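You operate a simulated robot arm through the tools that you are given. There is no shell and no other tool. Be economical: measure what you need, move in short steps, check, and stop when the job is done.

Carry out the task below with a simulated two-armed robot. There is one attempt and no reset: what you move stays moved.

Task
Take the 17.00 cylinder from the lip between slides five and six and put it on the lip between slides four and five. Shut the bottom blue drawer. Close the number two parts drawer. Put the card labelled "P-527" from the top of the cooling bench on the clear end of the yellow bench and the card marked "P-305" on the sheet there. The order is free.

The check looks at the end state, three seconds after you hand in, the way a careful person would. Anything else that was tipped, shoved, dropped, spilled or broken makes it a failure. Flat cloth is picked up by pressing the open fingertips on it (5 to 10 N) and closing them slowly along it; thin cloth reads only 2 to 8 mm in the jaws.

Robot
Two 7-joint arms with two-finger grippers on one trunk, on a base that drives. Base frame: it is fixed to the floor where the robot stands at the start and does not move with it; the origin is under the middle of the robot, x ahead of it, y to its left, z up. Readings come in mm, degrees, newtons and seconds.
The left shoulder is at the start at [73, 216, 1144], the right one opposite. With the tool pointing down near the work surface each hand reaches from about 300 to 820 mm from the robot's upright axis, wherever it stands, measured 20 degrees to its own side. Places, roughly: bottom blue drawer [-2800, 1700, 200]; card [750, 7750, 1000]; clear end of the yellow bench [2600, 8000, 800]; cylinder [750, -250, 1000]; lip between slides four and five [700, 300, 900]; number two parts drawer [-2800, 4800, 700]; sheet [750, 8000, 750]. Payload 3.18 kg a hand.
The TCP of each hand is the grasp point between the finger pads, 30 mm short of the fingertips. In the tool frame z runs along the fingers and y along their closing line. The gripper opens to 144 mm. The gripper's body begins 103 mm behind the TCP.
Orientation is told as [roll, pitch, yaw] about the base's x, y, z axes, in that order, counted from this pose: with the fingers straight down and closing along the base's y, the tool's x points along the base's -x, its y along +y and its z along -z.

Tools
- The arms move only by the tool servo_tool. It takes "left_motion", "right_motion" or both (then of equal length, played together; a hand with none holds still); each is a list of rows, each a list of 3 entries, a list of its own where there are three numbers: the gripper command, from -1 (shut) to 1 (fully open), values between in proportion, then the shift along the tool's x, y, z in mm, then the turn, a rotation vector about the tool's x, y, z in degrees. In form: [[jaw, [dx, dy, dz], [rx, ry, rz]], ...]. A call has 1 to 12 rows; each row is the pose to reach, as a shift and turn from the pose commanded when the call began, along the tool's axes at that moment. Each row takes 0.2 s and may step no farther than 50 mm and 8.6 degrees from the row before; otherwise, or with a gripper value out of range, the whole call is refused. Where a pose cannot be reached the arm comes as near as it can. A force on the tool above 40 N (or 10 N above the force at the start of the call, whichever is more), or a blocked arm, ends the call early, and 0.2 s more pass. Each finger halts on what it meets, pressing with about 44 N; the grip force reading is that of the motor and also rises with nothing between the fingers. The clock runs only during rows and for 0.2 s after the last one: add rows that repeat a pose to give the fingers time. It gives the time, the measured TCP pose, the force on the tool (base axes), the opening and the grip force at its end, in the units of the frame above (readings bear some noise), with the torque about the TCP (base axes, N m) and any sound that the robot's microphone picked up.
- Cameras (640 x 400 px; columns grow to the right, rows downward): "scene" is now at [167.5, -23.4, 1352.3]; the picture's right is [-0.27, -0.96, 0.00], its down [-0.36, 0.10, -0.93] and it looks along [0.89, -0.25, -0.38] (base axes); focal length 245 px, centre (320, 200). "left" rides on the left gripper at [76, -16, -143] in its tool frame; the picture's right is [0.21, 0.98, 0.00], its down [-0.84, 0.18, -0.51] and it looks along [-0.50, 0.11, 0.86] (tool axes); focal length 218 px, centre (320, 200). "right" rides on the right gripper at [76, 16, -143] in its tool frame; the picture's right is [-0.21, 0.98, 0.00], its down [-0.84, -0.18, -0.51] and it looks along [-0.50, -0.11, 0.86] (tool axes); focal length 218 px, centre (320, 200). There is no depth. A picture from a camera that has moved, and an enlarged one, comes with that camera's place and axes in the base frame and with its lens.
- snapshot(camera): a new picture of that camera. It takes no simulated time.
- raise_lower(by): slides the trunk up (or, below 0, down) by that many mm; the arms and the scene camera ride with it, the base frame stays. It gives what a move gives, with no picture.
- roll_base(legs): drives the robot by 1 to 6 legs, each [ahead, left, turn to the left] in mm, mm and degrees, along the robot's own axes; the way and the turn of a leg run together, so that a leg with both is an arc; at most 1500 mm and 180 degrees a leg. The arms and the cameras ride along, it lands a little off, and it stops where it bumps. It gives what a move gives.
- head_to(pan, tilt): turns the head with the scene camera to pan (to the left, within 80 degrees either way) and tilt (down, from -29 to 69), counted from straight ahead of the robot. It gives what a move gives.
- enlarge(camera, box): a new picture of the part [left, top, right, bottom] of that camera's present view, enlarged. It takes no simulated time.
- job_done(): hands the job in; it is judged then, once.

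Go step by step. Nothing tells you exact positions but the pictures and the camera data: compare them with the known pose of the tool, close in by small moves and look again before you grip or let go. The budget is 165 turns and 122 pictures, counting those below and the enlarged ones. Unless the task says otherwise, let go and move clear before handing in.

The tools are called after "Emit:" as a command line: name --argument value ..., lists and objects as JSON in quotes. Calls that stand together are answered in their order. servo_tool: Moves the arms, as the interface text tells. Its arguments: {"type":"object","properties":{"left_motion":{"type":"array","items":{"type":"array"}},"right_motion":{"type":"array","items":{"type":"array"}}},"required":[]} The other tools are called the same way: raise_lower (by) slides the trunk up or down; roll_base (legs) drives the base; head_to (pan, tilt) turns the head that bears the scene camera; snapshot (camera) takes a picture; enlarge (camera, box) takes an enlarged picture of a part of a camera's view; job_done () hands the job in.

At the start:

```text
clock: 0.0
left_tcp_pos: [412.4, 81.1, 1194.3]
left_tool_rot: [-0.1, 0.0, 0.2]
left_ft_force: [-0.1, 0.5, -0.5]
left_moment: [0.01, 0.03, -0.05]
left_gripper_width: 144.1
left_gripper_force: 0.1
right_tcp_pos: [382.0, -315.9, 1205.7]
right_tool_rot: [0.0, 0.0, -0.1]
right_ft_force: [1.1, -0.1, -0.1]
right_moment: [-0.04, 0.01, 0.01]
right_gripper_width: 143.9
right_gripper_force: 0.0
trunk travel left (down, up): [-226.0, 143.0]
robot x, y, heading: [-1.3, -0.3, -0.1]
head pan, tilt: [-15.5, 22.2]
```

scene: 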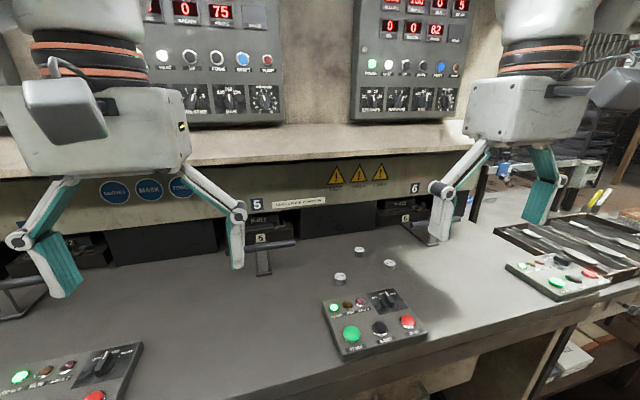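
right: 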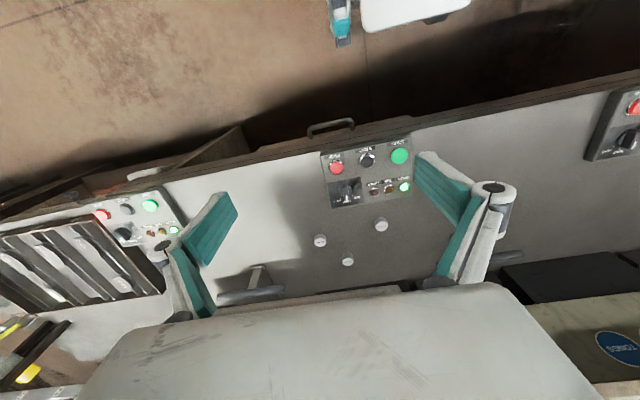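
left: 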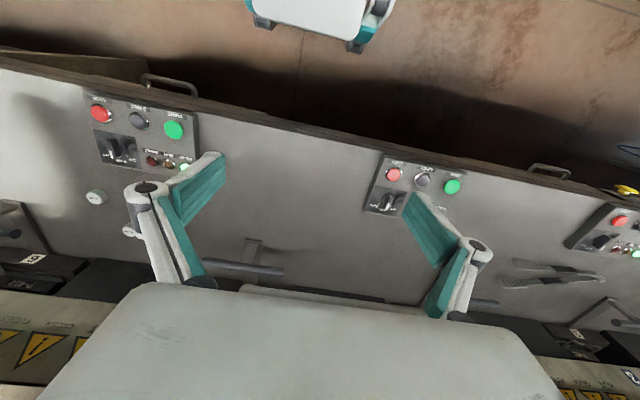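

I see three small pucks on the ledge between slides 5 and 6. I'll enlarge the view to read their labels.

Emit:
enlarge --camera "scene" --box '[310, 230, 430, 305]'

Emit:
enlarge --camera "right" --box '[290, 200, 410, 275]'

```text
5.33 times, centred on (370, 268) of scene
camera zoom: at [167.5, -23.4, 1352.3], right [-0.27, -0.96, 0.0], down [-0.36, 0.1, -0.93], along [0.89, -0.25, -0.38], focal length 1306 px, centre (53, -160)
```

zoom: 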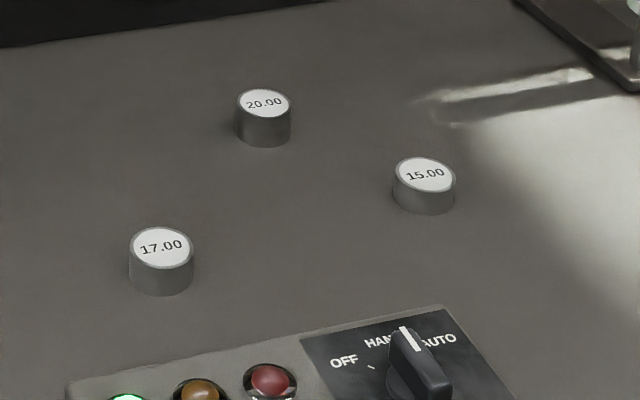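

```text
5.33 times, centred on (350, 238) of right
camera zoom: at [305.3, -298.6, 1349.8], right [0.21, 0.98, 0.0], down [0.84, -0.18, 0.51], along [0.5, -0.1, -0.86], focal length 1164 px, centre (160, 0)
```

zoom: 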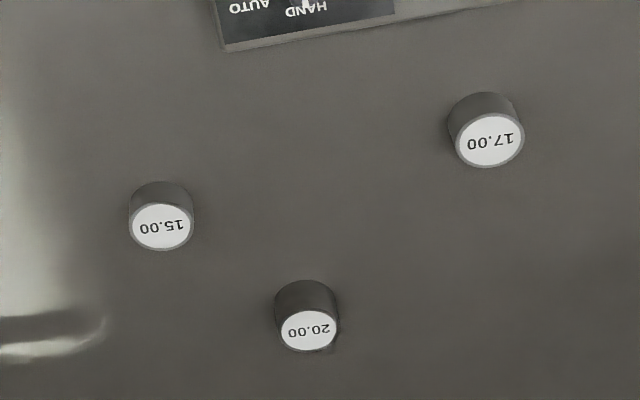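

The 17.00 puck is at about (656, -216), with its top near z 921. I'll bring the right hand above it with the jaw half open.

Emit:
servo_tool --right_motion '[[0, [-34, 12.5, 24], [0, 0, 0]], [0, [-68, 25, 48], [0, 0, 0]], [0, [-102, 37.5, 72], [0, 0, 0]], [0, [-136, 50, 96], [0, 0, 0]], [0, [-170, 62.5, 120], [0, 0, 0]], [0, [-204, 75, 144], [0, 0, 0]], [0, [-240, 87.5, 170], [0, 0, 0]], [0, [-274, 100, 196], [0, 0, 0]], [0, [-274, 100, 196], [0, 0, 0]]]'

Emit:
snapshot --camera "right"

Emit:
snapshot --camera "scene"

```text
clock: 2.0
left_tcp_pos: [410.0, 82.3, 1194.3]
left_tool_rot: [-0.1, 0.0, 0.1]
left_ft_force: [0.0, 0.3, 0.5]
left_moment: [0.0, -0.02, 0.0]
left_gripper_width: 144.1
left_gripper_force: 0.1
right_tcp_pos: [629.2, -236.8, 1021.9]
right_tool_rot: [0.3, 0.0, -0.2]
right_ft_force: [-0.5, -0.1, -0.6]
right_moment: [-0.01, -0.01, 0.0]
right_gripper_width: 72.1
right_gripper_force: 0.1
right hand out of reach, approached as far as the arm can: row 7, 8, 9
trunk travel left (down, up): [-226.0, 143.0]
robot x, y, heading: [-2.8, -1.8, 0.1]
head pan, tilt: [-15.5, 22.2]
```

```text
116 pictures are left
camera right: at [552.5, -219.6, 1165.2], right [0.21, 0.98, 0.0], down [0.84, -0.19, 0.51], along [0.5, -0.1, -0.86], focal length 218 px, centre (320, 200)
```

right: 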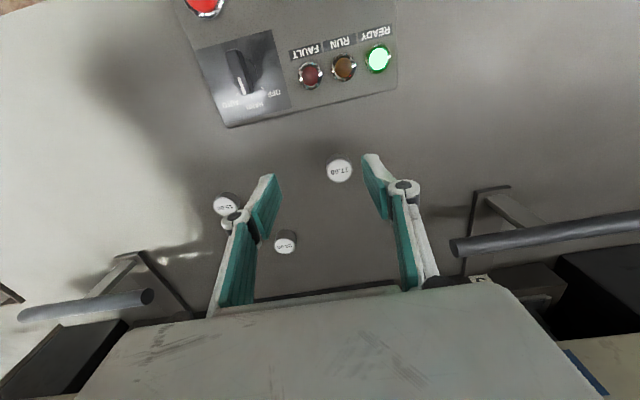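

```text
115 pictures are left
camera scene: at [167.1, -23.1, 1352.5], right [-0.27, -0.96, 0.0], down [-0.36, 0.1, -0.93], along [0.89, -0.25, -0.38], focal length 245 px, centre (320, 200)
```

scene: 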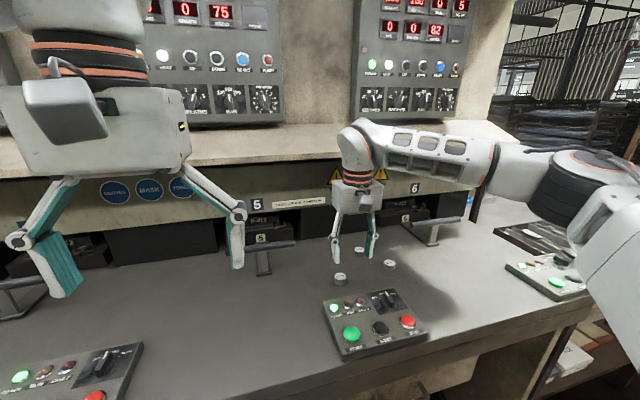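

The right hand ran out of reach, so I'll drive 80 mm ahead. The bench edge is at about x 430.

Emit:
roll_base --legs '[[80, 0, 0]]'

Emit:
snapshot --camera "right"

```text
clock: 3.0
left_tcp_pos: [490.4, 81.2, 1192.5]
left_tool_rot: [-0.1, 0.1, 0.2]
left_ft_force: [0.0, -0.5, 0.0]
left_moment: [-0.01, 0.09, -0.01]
left_gripper_width: 144.3
left_gripper_force: 0.0
right_tcp_pos: [706.9, -235.2, 1020.0]
right_tool_rot: [0.3, -0.1, -0.1]
right_ft_force: [0.7, -0.1, -0.3]
right_moment: [-0.02, 0.03, 0.01]
right_gripper_width: 72.0
right_gripper_force: 0.0
trunk travel left (down, up): [-226.0, 143.0]
robot x, y, heading: [77.9, 0.7, -0.0]
head pan, tilt: [-15.5, 22.2]
```

```text
114 pictures are left
camera right: at [631.5, -218.9, 1164.5], right [0.21, 0.98, 0.0], down [0.84, -0.18, 0.51], along [0.5, -0.1, -0.86], focal length 218 px, centre (320, 200)
```

right: 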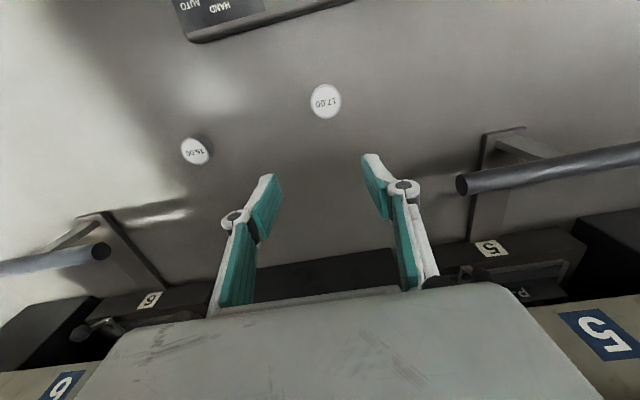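

The refined puck position is (658, -218). I'll move over it, go down, and check before gripping.

Emit:
servo_tool --right_motion '[[0, [25, 9, 0], [0, 0, 0]], [0, [48, 17, 0], [0, 0, 0]], [0, [48, 17, 30], [0, 0, 0]], [0, [48, 17, 50], [0, 0, 0]], [0, [48, 17, 50], [0, 0, 0]]]'

Emit:
snapshot --camera "right"

Emit:
enlarge --camera "scene" --box '[290, 220, 450, 320]'

```text
clock: 4.2
left_tcp_pos: [488.6, 81.9, 1194.6]
left_tool_rot: [-0.1, 0.1, 0.1]
left_ft_force: [-0.8, -0.1, -0.1]
left_moment: [-0.01, -0.03, 0.04]
left_gripper_width: 144.2
left_gripper_force: 0.1
right_tcp_pos: [657.8, -217.5, 971.4]
right_tool_rot: [0.3, 0.0, -0.2]
right_ft_force: [0.4, -0.6, 0.2]
right_moment: [-0.03, -0.03, 0.0]
right_gripper_width: 72.0
right_gripper_force: 0.1
trunk travel left (down, up): [-226.0, 143.0]
robot x, y, heading: [78.0, 4.4, 0.1]
head pan, tilt: [-15.5, 22.2]
```

```text
113 pictures are left
camera right: at [581.1, -201.6, 1115.2], right [0.21, 0.98, 0.0], down [0.84, -0.18, 0.51], along [0.5, -0.1, -0.86], focal length 218 px, centre (320, 200)
```

right: 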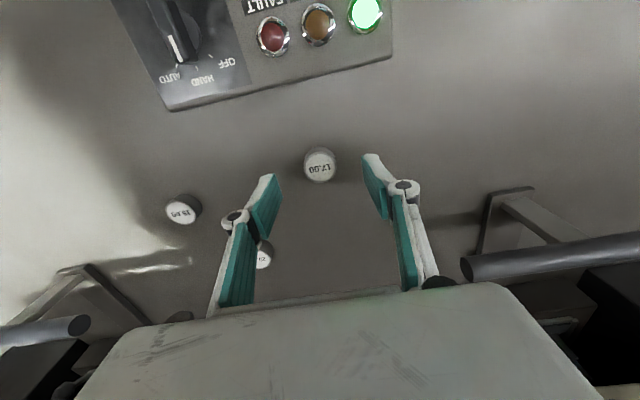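

```text
4.00 times, centred on (370, 270) of scene
camera zoom: at [245.3, -23.1, 1352.4], right [-0.27, -0.96, 0.0], down [-0.36, 0.1, -0.93], along [0.89, -0.25, -0.38], focal length 979 px, centre (120, -80)
```

zoom: 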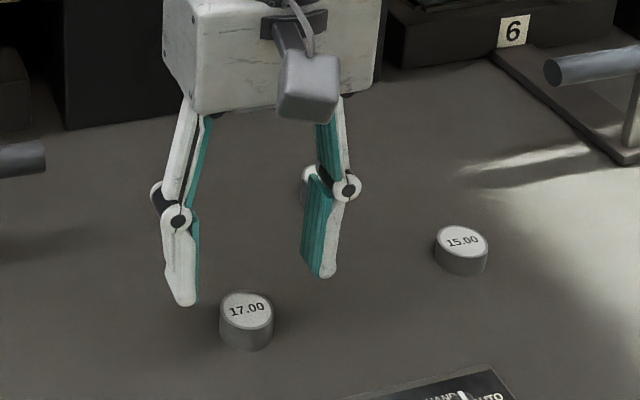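

It's aligned. I'll descend to TCP z≈937, so the tips are just above the bench, and close gently.

Emit:
servo_tool --right_motion '[[0, [0, 0, 15], [0, 0, 0]], [0, [0, 0, 28], [0, 0, 0]], [0, [0, 0, 34], [0, 0, 0]], [0, [0, 0, 34], [0, 0, 0]], [-0.4, [0, 0, 34], [0, 0, 0]], [-0.7, [0, 0, 34], [0, 0, 0]], [-0.7, [0, 0, 34], [0, 0, 0]]]'

Emit:
enlarge --camera "scene" --box '[290, 220, 450, 320]'

```text
clock: 5.8
left_tcp_pos: [488.9, 81.9, 1193.5]
left_tool_rot: [-0.1, 0.0, 0.2]
left_ft_force: [0.1, -0.5, 0.0]
left_moment: [0.0, 0.0, 0.03]
left_gripper_width: 143.8
left_gripper_force: 0.0
right_tcp_pos: [659.0, -217.2, 937.9]
right_tool_rot: [0.3, 0.0, -0.1]
right_ft_force: [-0.9, -0.2, -0.6]
right_moment: [-0.01, 0.04, 0.01]
right_gripper_width: 30.7
right_gripper_force: 44.1
trunk travel left (down, up): [-226.0, 143.0]
robot x, y, heading: [79.3, -0.2, 0.1]
head pan, tilt: [-15.5, 22.2]
```

```text
4.00 times, centred on (370, 270) of scene
camera zoom: at [245.4, -23.1, 1352.3], right [-0.27, -0.96, 0.0], down [-0.36, 0.1, -0.93], along [0.89, -0.25, -0.38], focal length 979 px, centre (120, -80)
```

zoom: 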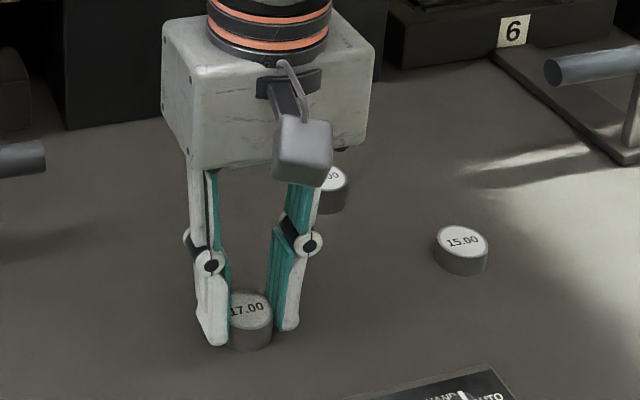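

I have it (30.7 mm). I'll lift it and look toward the target lip.

Emit:
servo_tool --right_motion '[[-0.7, [0, 0, -30], [0, 0, 0]], [-0.7, [15, 0, -70], [0, 0, 0]], [-0.7, [30, 0, -110], [0, 0, 0]], [-0.7, [50, 0, -150], [0, 0, 0]], [-0.7, [70, 0, -185], [0, 0, 0]], [-0.7, [70, 0, -185], [0, 0, 0]]]'

Emit:
head_to --pan 20 --tilt 35

Emit:
snapshot --camera "scene"

```text
clock: 7.2
left_tcp_pos: [489.2, 80.7, 1193.1]
left_tool_rot: [-0.1, 0.1, 0.2]
left_ft_force: [0.2, 0.5, -0.3]
left_moment: [0.04, 0.01, 0.01]
left_gripper_width: 144.3
left_gripper_force: 0.1
right_tcp_pos: [588.4, -218.7, 1123.6]
right_tool_rot: [0.2, 0.1, -0.1]
right_ft_force: [1.1, -0.3, -1.3]
right_moment: [0.01, 0.0, 0.01]
right_gripper_width: 30.8
right_gripper_force: 44.0
trunk travel left (down, up): [-226.0, 143.0]
robot x, y, heading: [78.9, -0.8, -0.1]
head pan, tilt: [-15.5, 22.2]
```

```text
clock: 8.3
left_tcp_pos: [488.3, 82.2, 1193.2]
left_tool_rot: [-0.1, -0.1, 0.3]
left_ft_force: [0.2, 0.1, -0.5]
left_moment: [0.01, 0.01, 0.0]
left_gripper_width: 144.1
left_gripper_force: 0.1
right_tcp_pos: [589.3, -219.4, 1122.7]
right_tool_rot: [0.2, 0.1, -0.1]
right_ft_force: [-0.2, 0.7, -0.4]
right_moment: [0.03, 0.04, 0.0]
right_gripper_width: 30.7
right_gripper_force: 43.5
trunk travel left (down, up): [-226.0, 143.0]
robot x, y, heading: [75.2, 3.7, 0.5]
head pan, tilt: [20.0, 35.0]
```

```text
110 pictures are left
camera scene: at [238.7, 31.7, 1332.1], right [0.34, -0.94, 0.0], down [-0.54, -0.2, -0.82], along [0.77, 0.28, -0.57], focal length 245 px, centre (320, 200)
```

scene: 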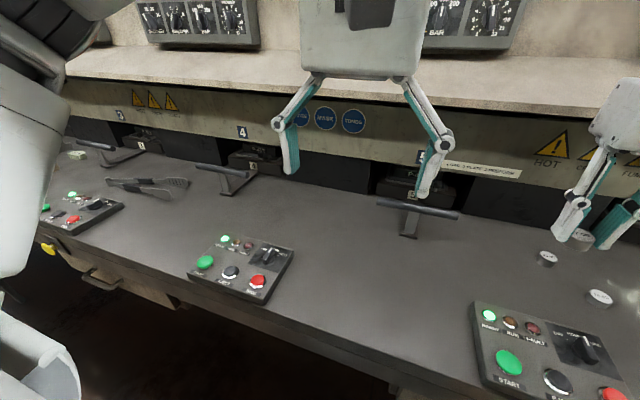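

I take the target on the lip between slides 4 and 5 to be about (690, 240). I'll drive 460 mm left with the puck held high.

Emit:
roll_base --legs '[[0, 460, -0.4]]'

Emit:
head_to --pan -15 --tilt 35

Emit:
snapshot --camera "scene"

Emit:
snapshot --camera "right"

```text
clock: 12.8
left_tcp_pos: [494.2, 533.5, 1194.3]
left_tool_rot: [-0.1, 0.0, -0.9]
left_ft_force: [0.3, 0.8, -0.3]
left_moment: [-0.03, -0.02, 0.01]
left_gripper_width: 144.1
left_gripper_force: 0.1
right_tcp_pos: [588.4, 231.4, 1123.6]
right_tool_rot: [0.2, 0.0, -1.2]
right_ft_force: [0.1, 0.5, -0.6]
right_moment: [-0.03, -0.01, -0.01]
right_gripper_width: 30.8
right_gripper_force: 44.0
trunk travel left (down, up): [-226.0, 143.0]
robot x, y, heading: [81.1, 456.6, -0.9]
head pan, tilt: [20.0, 35.0]
```

```text
clock: 13.8
left_tcp_pos: [494.2, 532.4, 1193.9]
left_tool_rot: [-0.1, 0.1, -1.0]
left_ft_force: [-0.2, -0.2, 0.8]
left_moment: [0.02, -0.02, -0.02]
left_gripper_width: 143.9
left_gripper_force: 0.1
right_tcp_pos: [590.1, 231.2, 1123.2]
right_tool_rot: [0.3, 0.0, -1.2]
right_ft_force: [0.6, 0.6, -1.4]
right_moment: [0.01, -0.01, 0.02]
right_gripper_width: 30.7
right_gripper_force: 43.8
trunk travel left (down, up): [-226.0, 143.0]
robot x, y, heading: [84.8, 459.7, -1.1]
head pan, tilt: [-15.0, 35.0]
```

```text
109 pictures are left
camera scene: at [244.4, 435.0, 1332.1], right [-0.27, -0.96, 0.0], down [-0.55, 0.16, -0.82], along [0.79, -0.23, -0.57], focal length 245 px, centre (320, 200)
```

scene: 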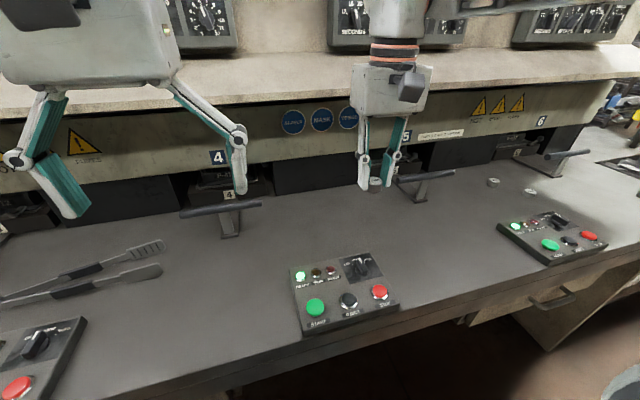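

```text
108 pictures are left
camera right: at [511.9, 248.6, 1267.2], right [0.23, 0.97, 0.0], down [0.84, -0.2, 0.51], along [0.49, -0.11, -0.86], focal length 218 px, centre (320, 200)
```

right: 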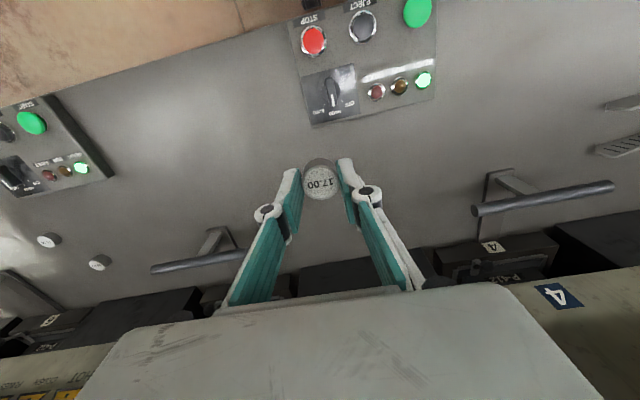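

I'll extend to (680, 240), lower it with the last few mm slow, and check the force.

Emit:
servo_tool --right_motion '[[-0.7, [-30, 3, 15], [0, 0, 0]], [-0.7, [-60, 6, 45], [0, 0, 0]], [-0.7, [-90, 9, 80], [0, 0, 0]], [-0.7, [-90, 9, 120], [0, 0, 0]], [-0.7, [-90, 9, 155], [0, 0, 0]], [-0.7, [-90, 9, 172], [0, 0, 0]], [-0.7, [-90, 9, 179], [0, 0, 0]], [-0.7, [-90, 9, 182], [0, 0, 0]], [-0.7, [-90, 9, 184], [0, 0, 0]], [-0.7, [-90, 9, 184], [0, 0, 0]]]'

Emit:
enlarge --camera "scene" --box '[290, 120, 450, 220]'

```text
clock: 16.0
left_tcp_pos: [493.6, 533.0, 1194.1]
left_tool_rot: [0.0, 0.1, -0.8]
left_ft_force: [0.2, -0.1, 0.0]
left_moment: [-0.01, 0.01, -0.01]
left_gripper_width: 144.2
left_gripper_force: 0.0
right_tcp_pos: [678.5, 239.1, 938.7]
right_tool_rot: [0.3, 0.0, -1.2]
right_ft_force: [0.1, -0.4, -0.3]
right_moment: [-0.03, -0.02, -0.02]
right_gripper_width: 30.8
right_gripper_force: 44.5
trunk travel left (down, up): [-226.0, 143.0]
robot x, y, heading: [77.6, 457.8, -1.1]
head pan, tilt: [-15.0, 35.0]
```

```text
4.00 times, centred on (370, 170) of scene
camera zoom: at [244.3, 434.9, 1332.1], right [-0.28, -0.96, 0.0], down [-0.55, 0.16, -0.82], along [0.79, -0.23, -0.57], focal length 979 px, centre (120, 320)
```

zoom: 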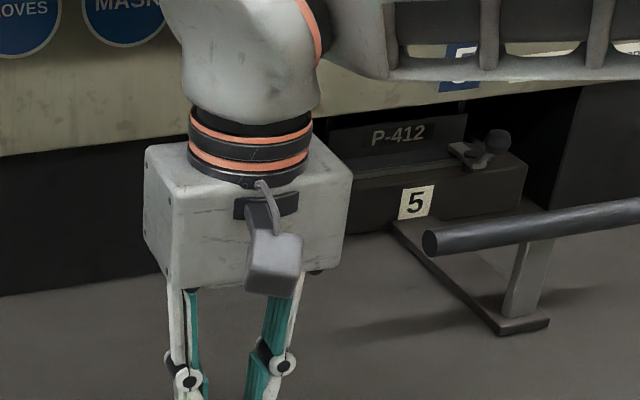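

There's no contact force yet, so I'll ease down a couple of mm to feel the bench.

Emit:
servo_tool --right_motion '[[-0.7, [0, 0, 0.7], [0, 0, 0]], [-0.7, [0, 0, 1.4], [0, 0, 0]], [-0.7, [0, 0, 1.4], [0, 0, 0]]]'

Emit:
enlarge --camera "scene" --box '[290, 170, 450, 270]'

```text
clock: 16.8
left_tcp_pos: [494.0, 533.3, 1194.7]
left_tool_rot: [-0.1, 0.0, -0.9]
left_ft_force: [0.2, -1.2, -0.1]
left_moment: [-0.03, -0.02, 0.03]
left_gripper_width: 143.8
left_gripper_force: 0.1
right_tcp_pos: [679.7, 238.4, 937.5]
right_tool_rot: [0.2, 0.0, -1.3]
right_ft_force: [-0.3, 0.1, -1.0]
right_moment: [0.01, -0.01, -0.01]
right_gripper_width: 30.9
right_gripper_force: 44.0
trunk travel left (down, up): [-226.0, 143.0]
robot x, y, heading: [81.3, 459.9, -1.1]
head pan, tilt: [-15.0, 35.0]
```

```text
4.00 times, centred on (370, 220) of scene
camera zoom: at [244.4, 434.9, 1332.1], right [-0.28, -0.96, 0.0], down [-0.55, 0.16, -0.82], along [0.79, -0.23, -0.57], focal length 979 px, centre (120, 120)
```

zoom: 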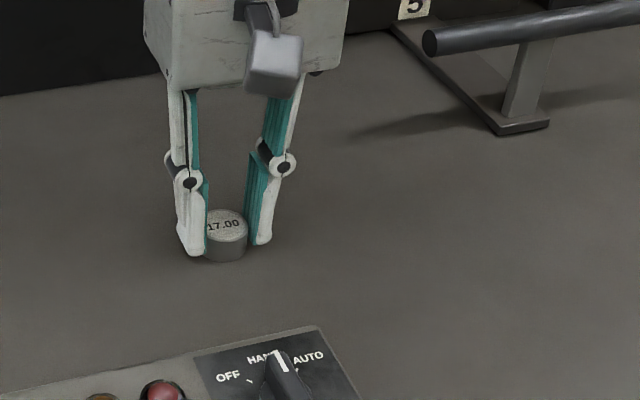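

Emit:
servo_tool --right_motion '[[-0.7, [0, 0, 0.8], [0, 0, 0]], [-0.7, [0, 0, 1.6], [0, 0, 0]], [-0.7, [0, 0, 1.6], [0, 0, 0]]]'

```text
clock: 17.6
left_tcp_pos: [493.4, 532.3, 1193.9]
left_tool_rot: [-0.1, 0.0, -0.9]
left_ft_force: [0.0, 0.4, -0.7]
left_moment: [-0.02, 0.02, -0.01]
left_gripper_width: 143.9
left_gripper_force: 0.1
right_tcp_pos: [678.6, 239.3, 936.2]
right_tool_rot: [0.3, -0.1, -1.2]
right_ft_force: [-0.3, -0.8, 3.0]
right_moment: [-0.04, 0.03, -0.01]
right_gripper_width: 30.8
right_gripper_force: 44.4
trunk travel left (down, up): [-226.0, 143.0]
robot x, y, heading: [79.6, 462.0, -1.1]
head pan, tilt: [-15.0, 35.0]
```

Contact is felt (3 N). I'll release and rise clear.

Emit:
servo_tool --right_motion '[[-0.4, [0, 0, 0], [0, 0, 0]], [0, [0, 0, 0], [0, 0, 0]], [0, [0, 0, 0], [0, 0, 0]], [0, [0, 0, -30], [0, 0, 0]], [0, [0, 0, -75], [0, 0, 0]], [0, [15, 0, -120], [0, 0, 0]], [0, [40, 0, -160], [0, 0, 0]], [0, [80, 0, -185], [0, 0, 0]], [0, [120, 0, -205], [0, 0, 0]], [0, [160, 0, -220], [0, 0, 0]], [0, [200, 0, -240], [0, 0, 0]], [0, [240, 0, -260], [0, 0, 0]]]'

Emit:
head_to --pan 0 --tilt 30

Emit:
snapshot --camera "scene"

```text
clock: 20.2
left_tcp_pos: [492.2, 532.9, 1194.2]
left_tool_rot: [-0.1, 0.0, -0.9]
left_ft_force: [-0.5, 0.2, -0.1]
left_moment: [0.01, -0.01, 0.0]
left_gripper_width: 143.9
left_gripper_force: 0.0
right_tcp_pos: [435.2, 241.3, 1196.4]
right_tool_rot: [0.4, -0.1, -1.2]
right_ft_force: [-0.1, 0.0, 0.9]
right_moment: [-0.03, -0.01, -0.03]
right_gripper_width: 71.9
right_gripper_force: 0.1
trunk travel left (down, up): [-226.0, 143.0]
robot x, y, heading: [80.8, 458.5, -0.8]
head pan, tilt: [-15.0, 35.0]
```

```text
clock: 21.0
left_tcp_pos: [493.6, 532.9, 1193.2]
left_tool_rot: [-0.2, 0.0, -0.9]
left_ft_force: [0.0, -0.4, 0.0]
left_moment: [0.03, 0.0, -0.02]
left_gripper_width: 144.3
left_gripper_force: 0.0
right_tcp_pos: [437.8, 242.0, 1195.2]
right_tool_rot: [0.3, 0.0, -1.2]
right_ft_force: [-0.3, -0.5, -0.5]
right_moment: [0.0, 0.0, -0.01]
right_gripper_width: 71.7
right_gripper_force: 0.1
trunk travel left (down, up): [-226.0, 143.0]
robot x, y, heading: [82.9, 457.3, -1.3]
head pan, tilt: [0.0, 30.0]
```

```text
105 pictures are left
camera scene: at [250.0, 457.5, 1339.8], right [-0.02, -1.0, 0.0], down [-0.5, 0.01, -0.87], along [0.87, -0.02, -0.5], focal length 245 px, centre (320, 200)
```

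scene: 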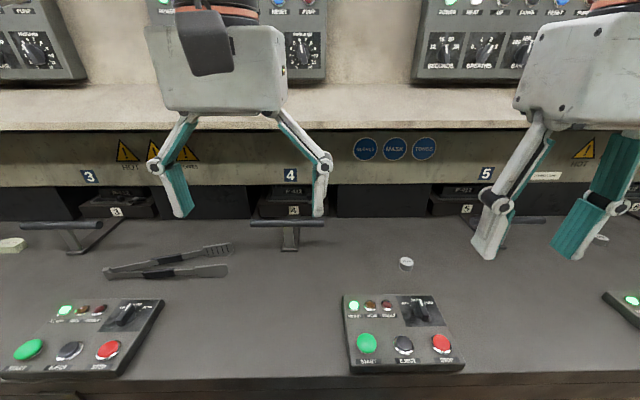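

The puck stands alone on the lip between slides 4 and 5. I'll back off from the bench, turn left and look around for a route to the drawers.

Emit:
roll_base --legs '[[-380, 0, 0], [0, 0, 90]]'

Emit:
head_to --pan 0 --tilt 12

Emit:
snapshot --camera "scene"

Emit:
head_to --pan 70 --tilt 15

Emit:
snapshot --camera "scene"

```text
clock: 26.9
left_tcp_pos: [-264.4, 878.0, 1189.6]
left_tool_rot: [1.5, 0.4, 76.7]
left_ft_force: [-0.2, 1.0, -0.4]
left_moment: [-0.08, -0.02, 0.0]
left_gripper_width: 143.9
left_gripper_force: 0.0
right_tcp_pos: [-1.7, 786.5, 1191.1]
right_tool_rot: [0.9, 0.3, 79.1]
right_ft_force: [0.7, -0.5, -0.6]
right_moment: [0.0, 0.11, 0.03]
right_gripper_width: 72.1
right_gripper_force: 0.0
trunk travel left (down, up): [-226.0, 143.0]
robot x, y, heading: [-290.8, 465.5, 78.9]
head pan, tilt: [0.0, 30.0]
stopped in leg 2: the robot was blocked; the commanded pose is now the measured one
```

```text
clock: 27.7
left_tcp_pos: [-264.9, 879.5, 1187.5]
left_tool_rot: [1.9, 0.5, 76.9]
left_ft_force: [0.0, 0.9, -0.9]
left_moment: [0.02, 0.03, 0.0]
left_gripper_width: 143.8
left_gripper_force: 0.1
right_tcp_pos: [-1.7, 788.3, 1187.6]
right_tool_rot: [1.1, 0.4, 79.3]
right_ft_force: [0.3, 0.4, -0.5]
right_moment: [0.02, 0.0, 0.02]
right_gripper_width: 72.1
right_gripper_force: 0.0
trunk travel left (down, up): [-226.0, 143.0]
robot x, y, heading: [-292.9, 467.6, 79.1]
head pan, tilt: [0.0, 12.0]
```

```text
104 pictures are left
camera scene: at [-239.0, 642.4, 1367.2], right [0.98, -0.18, -0.01], down [-0.05, -0.21, -0.98], along [0.18, 0.96, -0.22], focal length 245 px, centre (320, 200)
```

scene: 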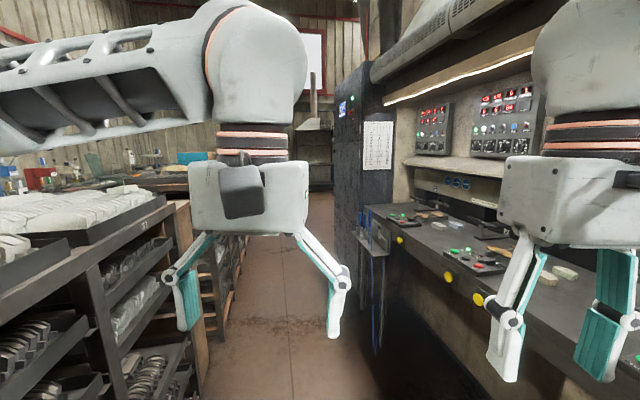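

```text
clock: 29.1
left_tcp_pos: [-264.5, 879.5, 1187.6]
left_tool_rot: [1.8, 0.5, 77.0]
left_ft_force: [-0.3, -0.2, -0.2]
left_moment: [0.0, -0.03, 0.01]
left_gripper_width: 143.9
left_gripper_force: 0.1
right_tcp_pos: [-0.4, 788.3, 1187.6]
right_tool_rot: [1.1, 0.4, 79.2]
right_ft_force: [-0.2, 0.2, -1.1]
right_moment: [0.02, 0.02, 0.0]
right_gripper_width: 72.0
right_gripper_force: 0.1
trunk travel left (down, up): [-226.0, 143.0]
robot x, y, heading: [-291.0, 467.8, 79.4]
head pan, tilt: [70.0, 15.0]
```

```text
103 pictures are left
camera scene: at [-336.6, 598.2, 1364.2], right [0.51, 0.86, -0.01], down [0.21, -0.14, -0.97], along [-0.84, 0.49, -0.25], focal length 245 px, centre (320, 200)
```

scene: 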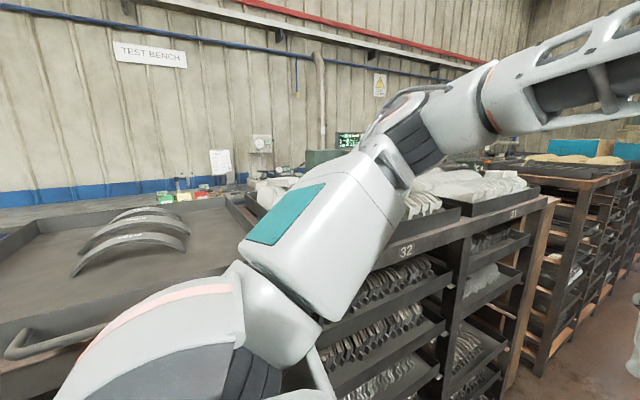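

Something blocked the turn. A rack stands close on my left and the left elbow may be touching it. I'll turn back a little and inspect.

Emit:
roll_base --legs '[[0, 0, -12]]'

Emit:
head_to --pan 75 --tilt 45

Emit:
snapshot --camera "scene"

```text
clock: 30.3
left_tcp_pos: [-201.2, 866.5, 1190.8]
left_tool_rot: [0.8, -0.1, 65.8]
left_ft_force: [-0.4, -0.2, -0.1]
left_moment: [0.01, 0.05, 0.01]
left_gripper_width: 144.1
left_gripper_force: 0.0
right_tcp_pos: [39.5, 721.3, 1193.5]
right_tool_rot: [0.3, -0.1, 67.7]
right_ft_force: [0.2, 0.1, 0.3]
right_moment: [0.06, 0.04, -0.02]
right_gripper_width: 72.1
right_gripper_force: 0.1
trunk travel left (down, up): [-226.0, 143.0]
robot x, y, heading: [-290.5, 470.2, 67.9]
head pan, tilt: [70.0, 15.0]
```

```text
clock: 31.2
left_tcp_pos: [-203.3, 866.7, 1191.4]
left_tool_rot: [0.8, 0.0, 65.8]
left_ft_force: [-0.2, -0.2, -0.7]
left_moment: [0.03, 0.02, 0.0]
left_gripper_width: 144.1
left_gripper_force: 0.0
right_tcp_pos: [40.4, 721.9, 1194.6]
right_tool_rot: [0.3, 0.0, 67.5]
right_ft_force: [-0.1, 0.3, -0.4]
right_moment: [-0.03, 0.05, -0.01]
right_gripper_width: 72.1
right_gripper_force: 0.0
trunk travel left (down, up): [-226.0, 143.0]
robot x, y, heading: [-289.9, 466.9, 67.6]
head pan, tilt: [75.0, 45.0]
```

```text
102 pictures are left
camera scene: at [-325.4, 589.3, 1317.3], right [0.6, 0.8, 0.0], down [0.56, -0.43, -0.71], along [-0.56, 0.43, -0.71], focal length 245 px, centre (320, 200)
```

scene: 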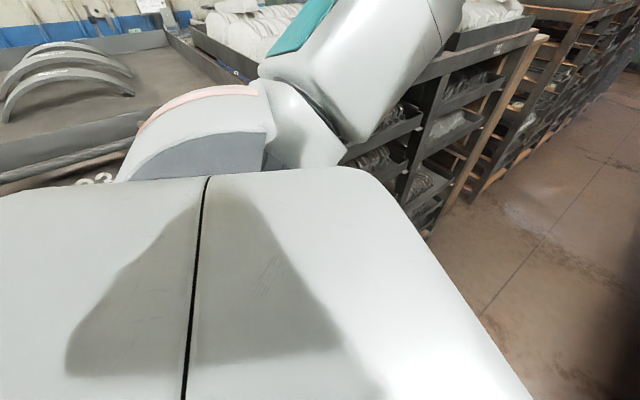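

The rack face is at x≈-650 and the aisle is about 1 m wide. I'll turn back to heading 0, where I'm slim front to back, and shuttle sideways along it.

Emit:
roll_base --legs '[[0, 0, -67.6], [60, 0, 0]]'

Emit:
head_to --pan 80 --tilt 20

Emit:
snapshot --camera "scene"

Emit:
head_to --pan -80 --tilt 20

Emit:
snapshot --camera "scene"

```text
clock: 35.2
left_tcp_pos: [173.4, 527.0, 1188.9]
left_tool_rot: [0.9, 0.1, -3.2]
left_ft_force: [0.3, 0.2, -0.3]
left_moment: [-0.02, 0.06, 0.0]
left_gripper_width: 143.8
left_gripper_force: 0.0
right_tcp_pos: [124.0, 249.2, 1193.7]
right_tool_rot: [0.3, 0.1, -1.4]
right_ft_force: [0.1, -0.6, -0.9]
right_moment: [0.0, 0.06, 0.0]
right_gripper_width: 71.8
right_gripper_force: 0.2
trunk travel left (down, up): [-226.0, 143.0]
robot x, y, heading: [-231.8, 466.8, -1.5]
head pan, tilt: [75.0, 45.0]
```

```text
clock: 36.1
left_tcp_pos: [171.5, 526.5, 1188.8]
left_tool_rot: [0.8, 0.0, -3.1]
left_ft_force: [0.0, 0.3, 1.3]
left_moment: [-0.01, -0.01, -0.03]
left_gripper_width: 143.9
left_gripper_force: 0.1
right_tcp_pos: [122.5, 248.6, 1194.5]
right_tool_rot: [0.4, 0.1, -1.4]
right_ft_force: [0.8, -0.4, 0.4]
right_moment: [0.06, -0.03, -0.01]
right_gripper_width: 71.9
right_gripper_force: 0.0
trunk travel left (down, up): [-226.0, 143.0]
robot x, y, heading: [-234.8, 467.2, -1.0]
head pan, tilt: [80.0, 20.0]
```

```text
101 pictures are left
camera scene: at [-136.2, 558.4, 1355.8], right [0.98, -0.19, 0.0], down [-0.07, -0.34, -0.94], along [0.18, 0.92, -0.34], focal length 245 px, centre (320, 200)
```

scene: 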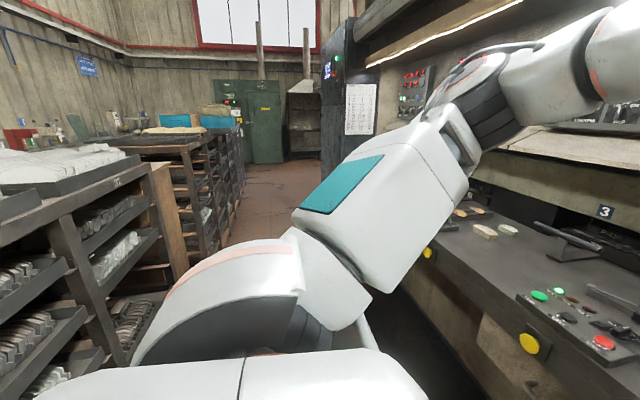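

```text
clock: 38.6
left_tcp_pos: [172.7, 526.7, 1190.3]
left_tool_rot: [0.8, 0.0, -3.2]
left_ft_force: [-0.1, -0.5, -0.1]
left_moment: [0.01, 0.02, -0.03]
left_gripper_width: 143.9
left_gripper_force: 0.1
right_tcp_pos: [122.5, 248.8, 1194.3]
right_tool_rot: [0.4, 0.1, -1.4]
right_ft_force: [0.4, 0.2, -0.2]
right_moment: [0.0, -0.01, 0.0]
right_gripper_width: 72.1
right_gripper_force: 0.0
trunk travel left (down, up): [-226.0, 143.0]
robot x, y, heading: [-234.4, 465.5, -1.2]
head pan, tilt: [-80.0, 20.0]
```

```text
100 pictures are left
camera scene: at [-140.1, 375.0, 1355.9], right [-0.99, -0.15, 0.0], down [-0.05, 0.34, -0.94], along [0.14, -0.93, -0.34], focal length 245 px, centre (320, 200)
```

scene: 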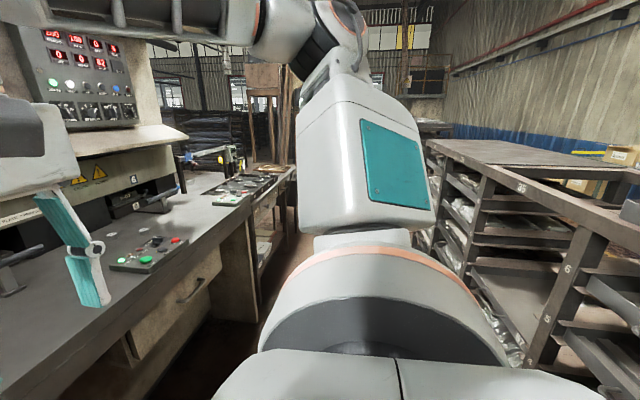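

The aisle along +y looks open, with the rack ending around y≈3800. I'll drive sideways in long legs.

Emit:
roll_base --legs '[[0, 0, 1.2], [0, 1450, 0]]'

Emit:
head_to --pan 80 --tilt 20

Emit:
snapshot --camera "scene"

```text
clock: 51.8
left_tcp_pos: [168.0, 1991.8, 1190.5]
left_tool_rot: [0.7, 0.0, -2.0]
left_ft_force: [-0.1, -0.9, -0.8]
left_moment: [-0.01, 0.0, 0.03]
left_gripper_width: 144.0
left_gripper_force: 0.0
right_tcp_pos: [127.5, 1710.6, 1194.3]
right_tool_rot: [0.2, 0.2, -0.1]
right_ft_force: [-0.1, -0.1, 0.1]
right_moment: [0.02, 0.0, 0.01]
right_gripper_width: 72.0
right_gripper_force: 0.1
trunk travel left (down, up): [-226.0, 143.0]
robot x, y, heading: [-233.6, 1920.0, -0.2]
head pan, tilt: [-80.0, 20.0]
```

```text
clock: 54.3
left_tcp_pos: [169.4, 1989.8, 1190.1]
left_tool_rot: [0.8, 0.0, -1.9]
left_ft_force: [-0.4, -0.5, -0.1]
left_moment: [-0.02, -0.02, 0.03]
left_gripper_width: 143.9
left_gripper_force: 0.2
right_tcp_pos: [125.3, 1710.9, 1195.2]
right_tool_rot: [0.3, 0.1, -0.1]
right_ft_force: [0.4, 0.4, 0.0]
right_moment: [0.03, -0.03, 0.0]
right_gripper_width: 71.8
right_gripper_force: 0.1
trunk travel left (down, up): [-226.0, 143.0]
robot x, y, heading: [-235.5, 1921.3, -0.0]
head pan, tilt: [80.0, 20.0]
```

```text
99 pictures are left
camera scene: at [-140.2, 2014.5, 1355.9], right [0.99, -0.17, 0.0], down [-0.06, -0.34, -0.94], along [0.16, 0.93, -0.34], focal length 245 px, centre (320, 200)
```

scene: 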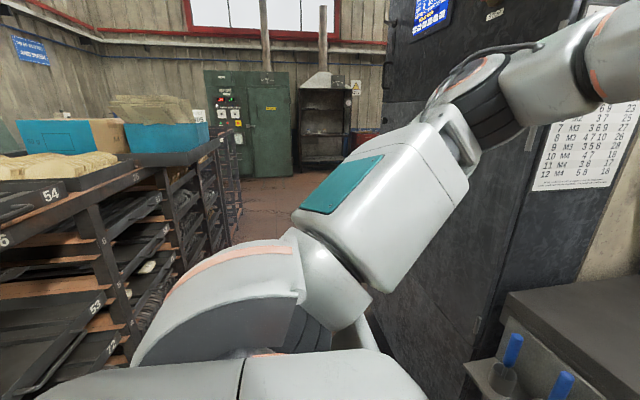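

The cabinet face is at x≈370 and my hands stay under x≈200, so I'll continue sideways.

Emit:
roll_base --legs '[[0, 1450, 0]]'

Emit:
snapshot --camera "scene"

```text
clock: 67.3
left_tcp_pos: [160.8, 3461.6, 1190.6]
left_tool_rot: [0.8, -0.1, -1.6]
left_ft_force: [-0.2, 1.0, -0.4]
left_moment: [0.02, 0.01, -0.02]
left_gripper_width: 144.2
left_gripper_force: 0.0
right_tcp_pos: [119.5, 3182.5, 1193.6]
right_tool_rot: [0.2, 0.1, 0.1]
right_ft_force: [-0.6, 0.0, 0.1]
right_moment: [-0.04, 0.02, -0.02]
right_gripper_width: 72.1
right_gripper_force: 0.0
trunk travel left (down, up): [-226.0, 143.0]
robot x, y, heading: [-239.0, 3387.4, 0.7]
head pan, tilt: [80.0, 20.0]
```

```text
98 pictures are left
camera scene: at [-148.2, 3484.5, 1355.9], right [0.99, -0.17, 0.0], down [-0.06, -0.34, -0.94], along [0.16, 0.93, -0.34], focal length 245 px, centre (320, 200)
```

scene: 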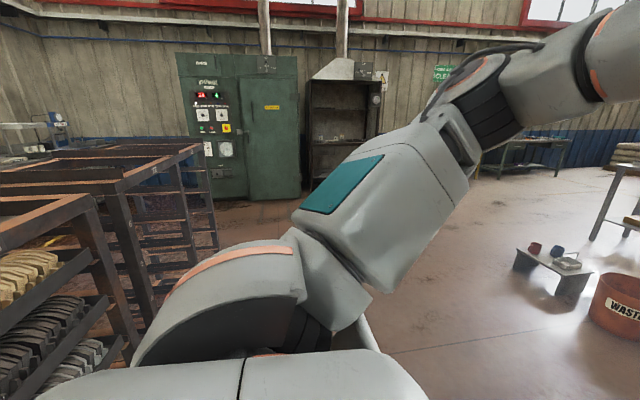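

It's open on the right, but the racks continue on the left. I'll go on and then look around.

Emit:
roll_base --legs '[[0, 1300, -0.7]]'

Emit:
snapshot --camera "scene"

Emit:
head_to --pan 20 --tilt 15

Emit:
snapshot --camera "scene"

```text
clock: 79.3
left_tcp_pos: [144.8, 4805.1, 1191.5]
left_tool_rot: [0.8, 0.0, -1.2]
left_ft_force: [0.2, -0.7, 0.0]
left_moment: [0.05, 0.01, -0.05]
left_gripper_width: 144.1
left_gripper_force: 0.0
right_tcp_pos: [105.1, 4524.6, 1194.4]
right_tool_rot: [0.4, 0.1, 0.6]
right_ft_force: [0.3, -0.4, 0.3]
right_moment: [-0.02, 0.0, 0.04]
right_gripper_width: 72.2
right_gripper_force: 0.1
trunk travel left (down, up): [-226.0, 143.0]
robot x, y, heading: [-253.8, 4731.3, 0.9]
head pan, tilt: [80.0, 20.0]
```

```text
97 pictures are left
camera scene: at [-164.0, 4825.2, 1355.9], right [0.99, -0.16, 0.0], down [-0.05, -0.34, -0.94], along [0.15, 0.93, -0.34], focal length 245 px, centre (320, 200)
```

scene: 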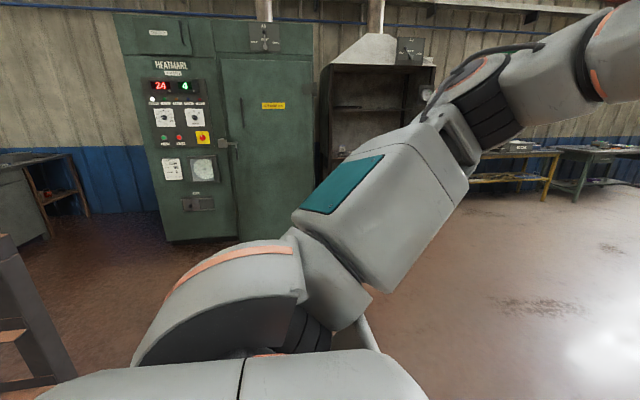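

```text
clock: 80.6
left_tcp_pos: [144.5, 4804.2, 1190.0]
left_tool_rot: [0.8, 0.0, -1.2]
left_ft_force: [0.7, 0.6, 0.0]
left_moment: [0.0, 0.03, 0.0]
left_gripper_width: 143.9
left_gripper_force: 0.1
right_tcp_pos: [106.1, 4525.5, 1192.9]
right_tool_rot: [0.3, 0.1, 0.5]
right_ft_force: [1.2, 0.6, 1.3]
right_moment: [-0.01, 0.0, 0.03]
right_gripper_width: 72.0
right_gripper_force: 0.1
trunk travel left (down, up): [-226.0, 143.0]
robot x, y, heading: [-251.9, 4729.7, 0.8]
head pan, tilt: [20.0, 15.0]
```

```text
96 pictures are left
camera scene: at [-91.6, 4766.5, 1364.1], right [0.36, -0.93, 0.0], down [-0.24, -0.09, -0.97], along [0.9, 0.34, -0.26], focal length 245 px, centre (320, 200)
```

scene: 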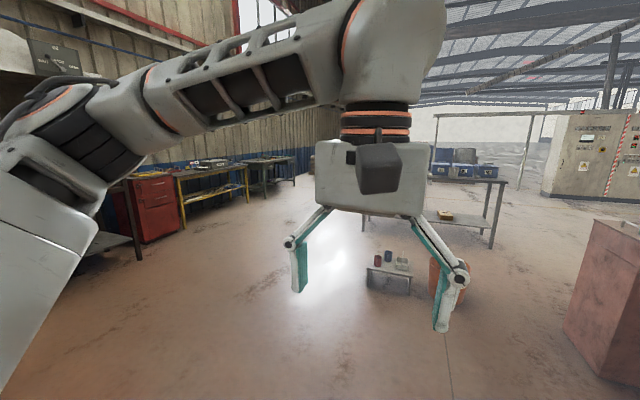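

The racks end near y≈5000, and the open area beyond has the oven, the hooded cooling bench and the yellow bench. I'll do the drawers first: move past the rack end and turn to face -x.

Emit:
roll_base --legs '[[100, 1100, -0.8], [0, 0, 90], [0, 0, 90]]'

Emit:
head_to --pan 30 --tilt 20

Emit:
snapshot --camera "scene"

Emit:
head_to --pan -10 --tilt 15

Emit:
snapshot --camera "scene"

```text
clock: 98.0
left_tcp_pos: [-569.2, 5755.4, 1189.6]
left_tool_rot: [0.7, -0.1, 177.5]
left_ft_force: [-0.3, 0.1, 0.1]
left_moment: [0.02, 0.0, -0.04]
left_gripper_width: 143.9
left_gripper_force: 0.2
right_tcp_pos: [-522.9, 6033.3, 1194.3]
right_tool_rot: [0.3, 0.1, 179.3]
right_ft_force: [-0.1, -0.3, 0.1]
right_moment: [0.01, 0.02, -0.02]
right_gripper_width: 71.9
right_gripper_force: 0.1
trunk travel left (down, up): [-226.0, 143.0]
robot x, y, heading: [-166.7, 5821.4, 179.5]
head pan, tilt: [20.0, 15.0]
```

```text
clock: 98.8
left_tcp_pos: [-569.9, 5756.5, 1190.3]
left_tool_rot: [0.8, 0.0, 177.5]
left_ft_force: [-1.0, 0.3, -0.6]
left_moment: [-0.04, -0.01, 0.01]
left_gripper_width: 144.0
left_gripper_force: 0.1
right_tcp_pos: [-523.4, 6034.8, 1193.7]
right_tool_rot: [0.4, 0.0, 179.2]
right_ft_force: [-0.4, -0.6, -0.1]
right_moment: [0.02, 0.03, 0.0]
right_gripper_width: 72.1
right_gripper_force: 0.0
trunk travel left (down, up): [-226.0, 143.0]
robot x, y, heading: [-164.8, 5823.8, 179.4]
head pan, tilt: [30.0, 20.0]
```

```text
95 pictures are left
camera scene: at [-321.0, 5776.6, 1355.9], right [-0.49, 0.87, 0.0], down [0.3, 0.17, -0.94], along [-0.82, -0.46, -0.34], focal length 245 px, centre (320, 200)
```

scene: 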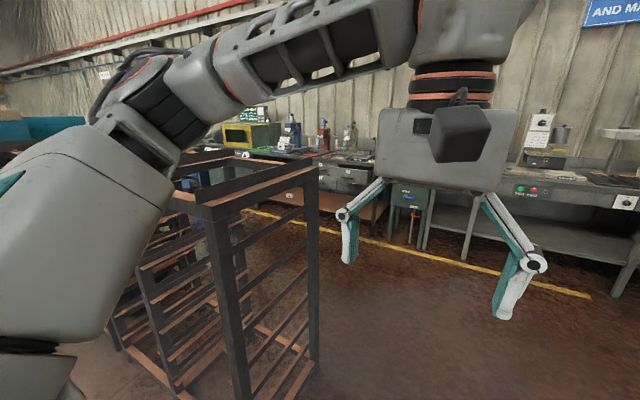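

```text
clock: 99.8
left_tcp_pos: [-570.8, 5756.1, 1190.8]
left_tool_rot: [0.7, 0.0, 177.5]
left_ft_force: [0.7, 0.0, 0.3]
left_moment: [0.01, -0.06, 0.01]
left_gripper_width: 143.9
left_gripper_force: 0.0
right_tcp_pos: [-523.3, 6034.6, 1194.8]
right_tool_rot: [0.4, 0.1, 179.3]
right_ft_force: [0.8, -0.3, -1.2]
right_moment: [0.01, -0.01, 0.0]
right_gripper_width: 71.9
right_gripper_force: 0.1
trunk travel left (down, up): [-226.0, 143.0]
robot x, y, heading: [-165.6, 5819.5, 179.7]
head pan, tilt: [-10.0, 15.0]
```

```text
94 pictures are left
camera scene: at [-331.8, 5839.3, 1364.1], right [0.18, 0.98, 0.0], down [0.25, -0.05, -0.97], along [-0.95, 0.18, -0.26], focal length 245 px, centre (320, 200)
```

scene: 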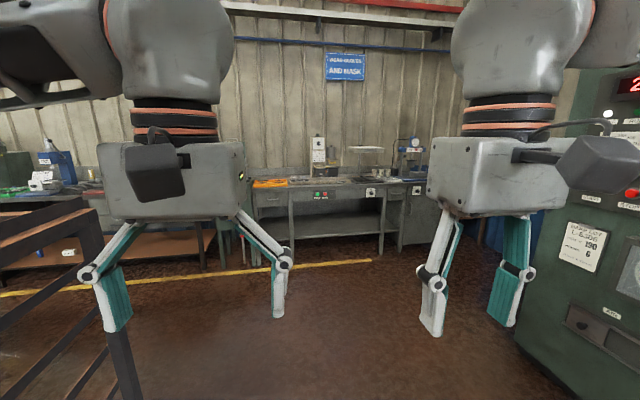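

The rack corner is near (-1157, 5310) and the parts bench is along the far wall. I'll swing wide of the rack and enter the aisle between them.

Emit:
roll_base --legs '[[0, -350, 0], [1450, 0, 0], [250, 0, 0], [0, 900, 0]]'

Emit:
head_to --pan 25 --tilt 25

Emit:
snapshot --camera "scene"

```text
clock: 119.5
left_tcp_pos: [-2261.2, 5198.8, 1190.9]
left_tool_rot: [0.7, 0.1, 178.6]
left_ft_force: [-0.1, -0.2, -0.1]
left_moment: [-0.03, 0.03, 0.0]
left_gripper_width: 143.9
left_gripper_force: 0.0
right_tcp_pos: [-2220.5, 5477.5, 1194.2]
right_tool_rot: [0.2, 0.2, -179.8]
right_ft_force: [0.0, 0.3, 0.3]
right_moment: [-0.01, 0.02, 0.01]
right_gripper_width: 71.8
right_gripper_force: 0.1
trunk travel left (down, up): [-226.0, 143.0]
robot x, y, heading: [-1855.4, 5269.2, -179.5]
head pan, tilt: [-10.0, 15.0]
```

```text
clock: 120.5
left_tcp_pos: [-2261.4, 5199.1, 1190.7]
left_tool_rot: [0.7, 0.0, 178.5]
left_ft_force: [0.3, 0.2, 0.9]
left_moment: [0.02, 0.0, 0.01]
left_gripper_width: 143.9
left_gripper_force: 0.0
right_tcp_pos: [-2220.5, 5478.0, 1193.5]
right_tool_rot: [0.4, 0.1, -179.8]
right_ft_force: [0.4, -0.4, -0.2]
right_moment: [-0.02, 0.0, 0.0]
right_gripper_width: 71.8
right_gripper_force: 0.0
trunk travel left (down, up): [-226.0, 143.0]
robot x, y, heading: [-1857.7, 5272.2, -179.5]
head pan, tilt: [25.0, 25.0]
```

```text
93 pictures are left
camera scene: at [-2016.0, 5231.4, 1347.8], right [-0.43, 0.9, 0.0], down [0.38, 0.18, -0.91], along [-0.82, -0.39, -0.42], focal length 245 px, centre (320, 200)
```

scene: 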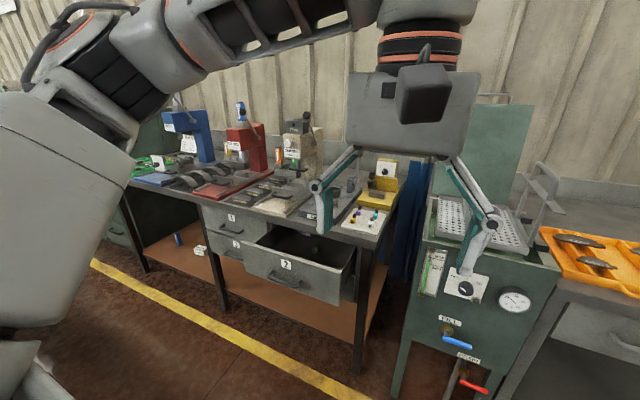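

Emit:
enlarge --camera "scene" --box '[190, 180, 400, 311]'

```text
3.05 times, centred on (295, 246) of scene
camera zoom: at [-2016.0, 5231.4, 1347.8], right [-0.43, 0.9, 0.0], down [0.38, 0.18, -0.91], along [-0.82, -0.39, -0.42], focal length 746 px, centre (396, 61)
```

zoom: 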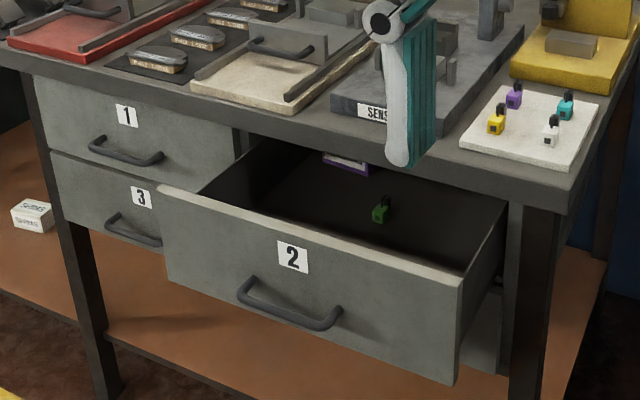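

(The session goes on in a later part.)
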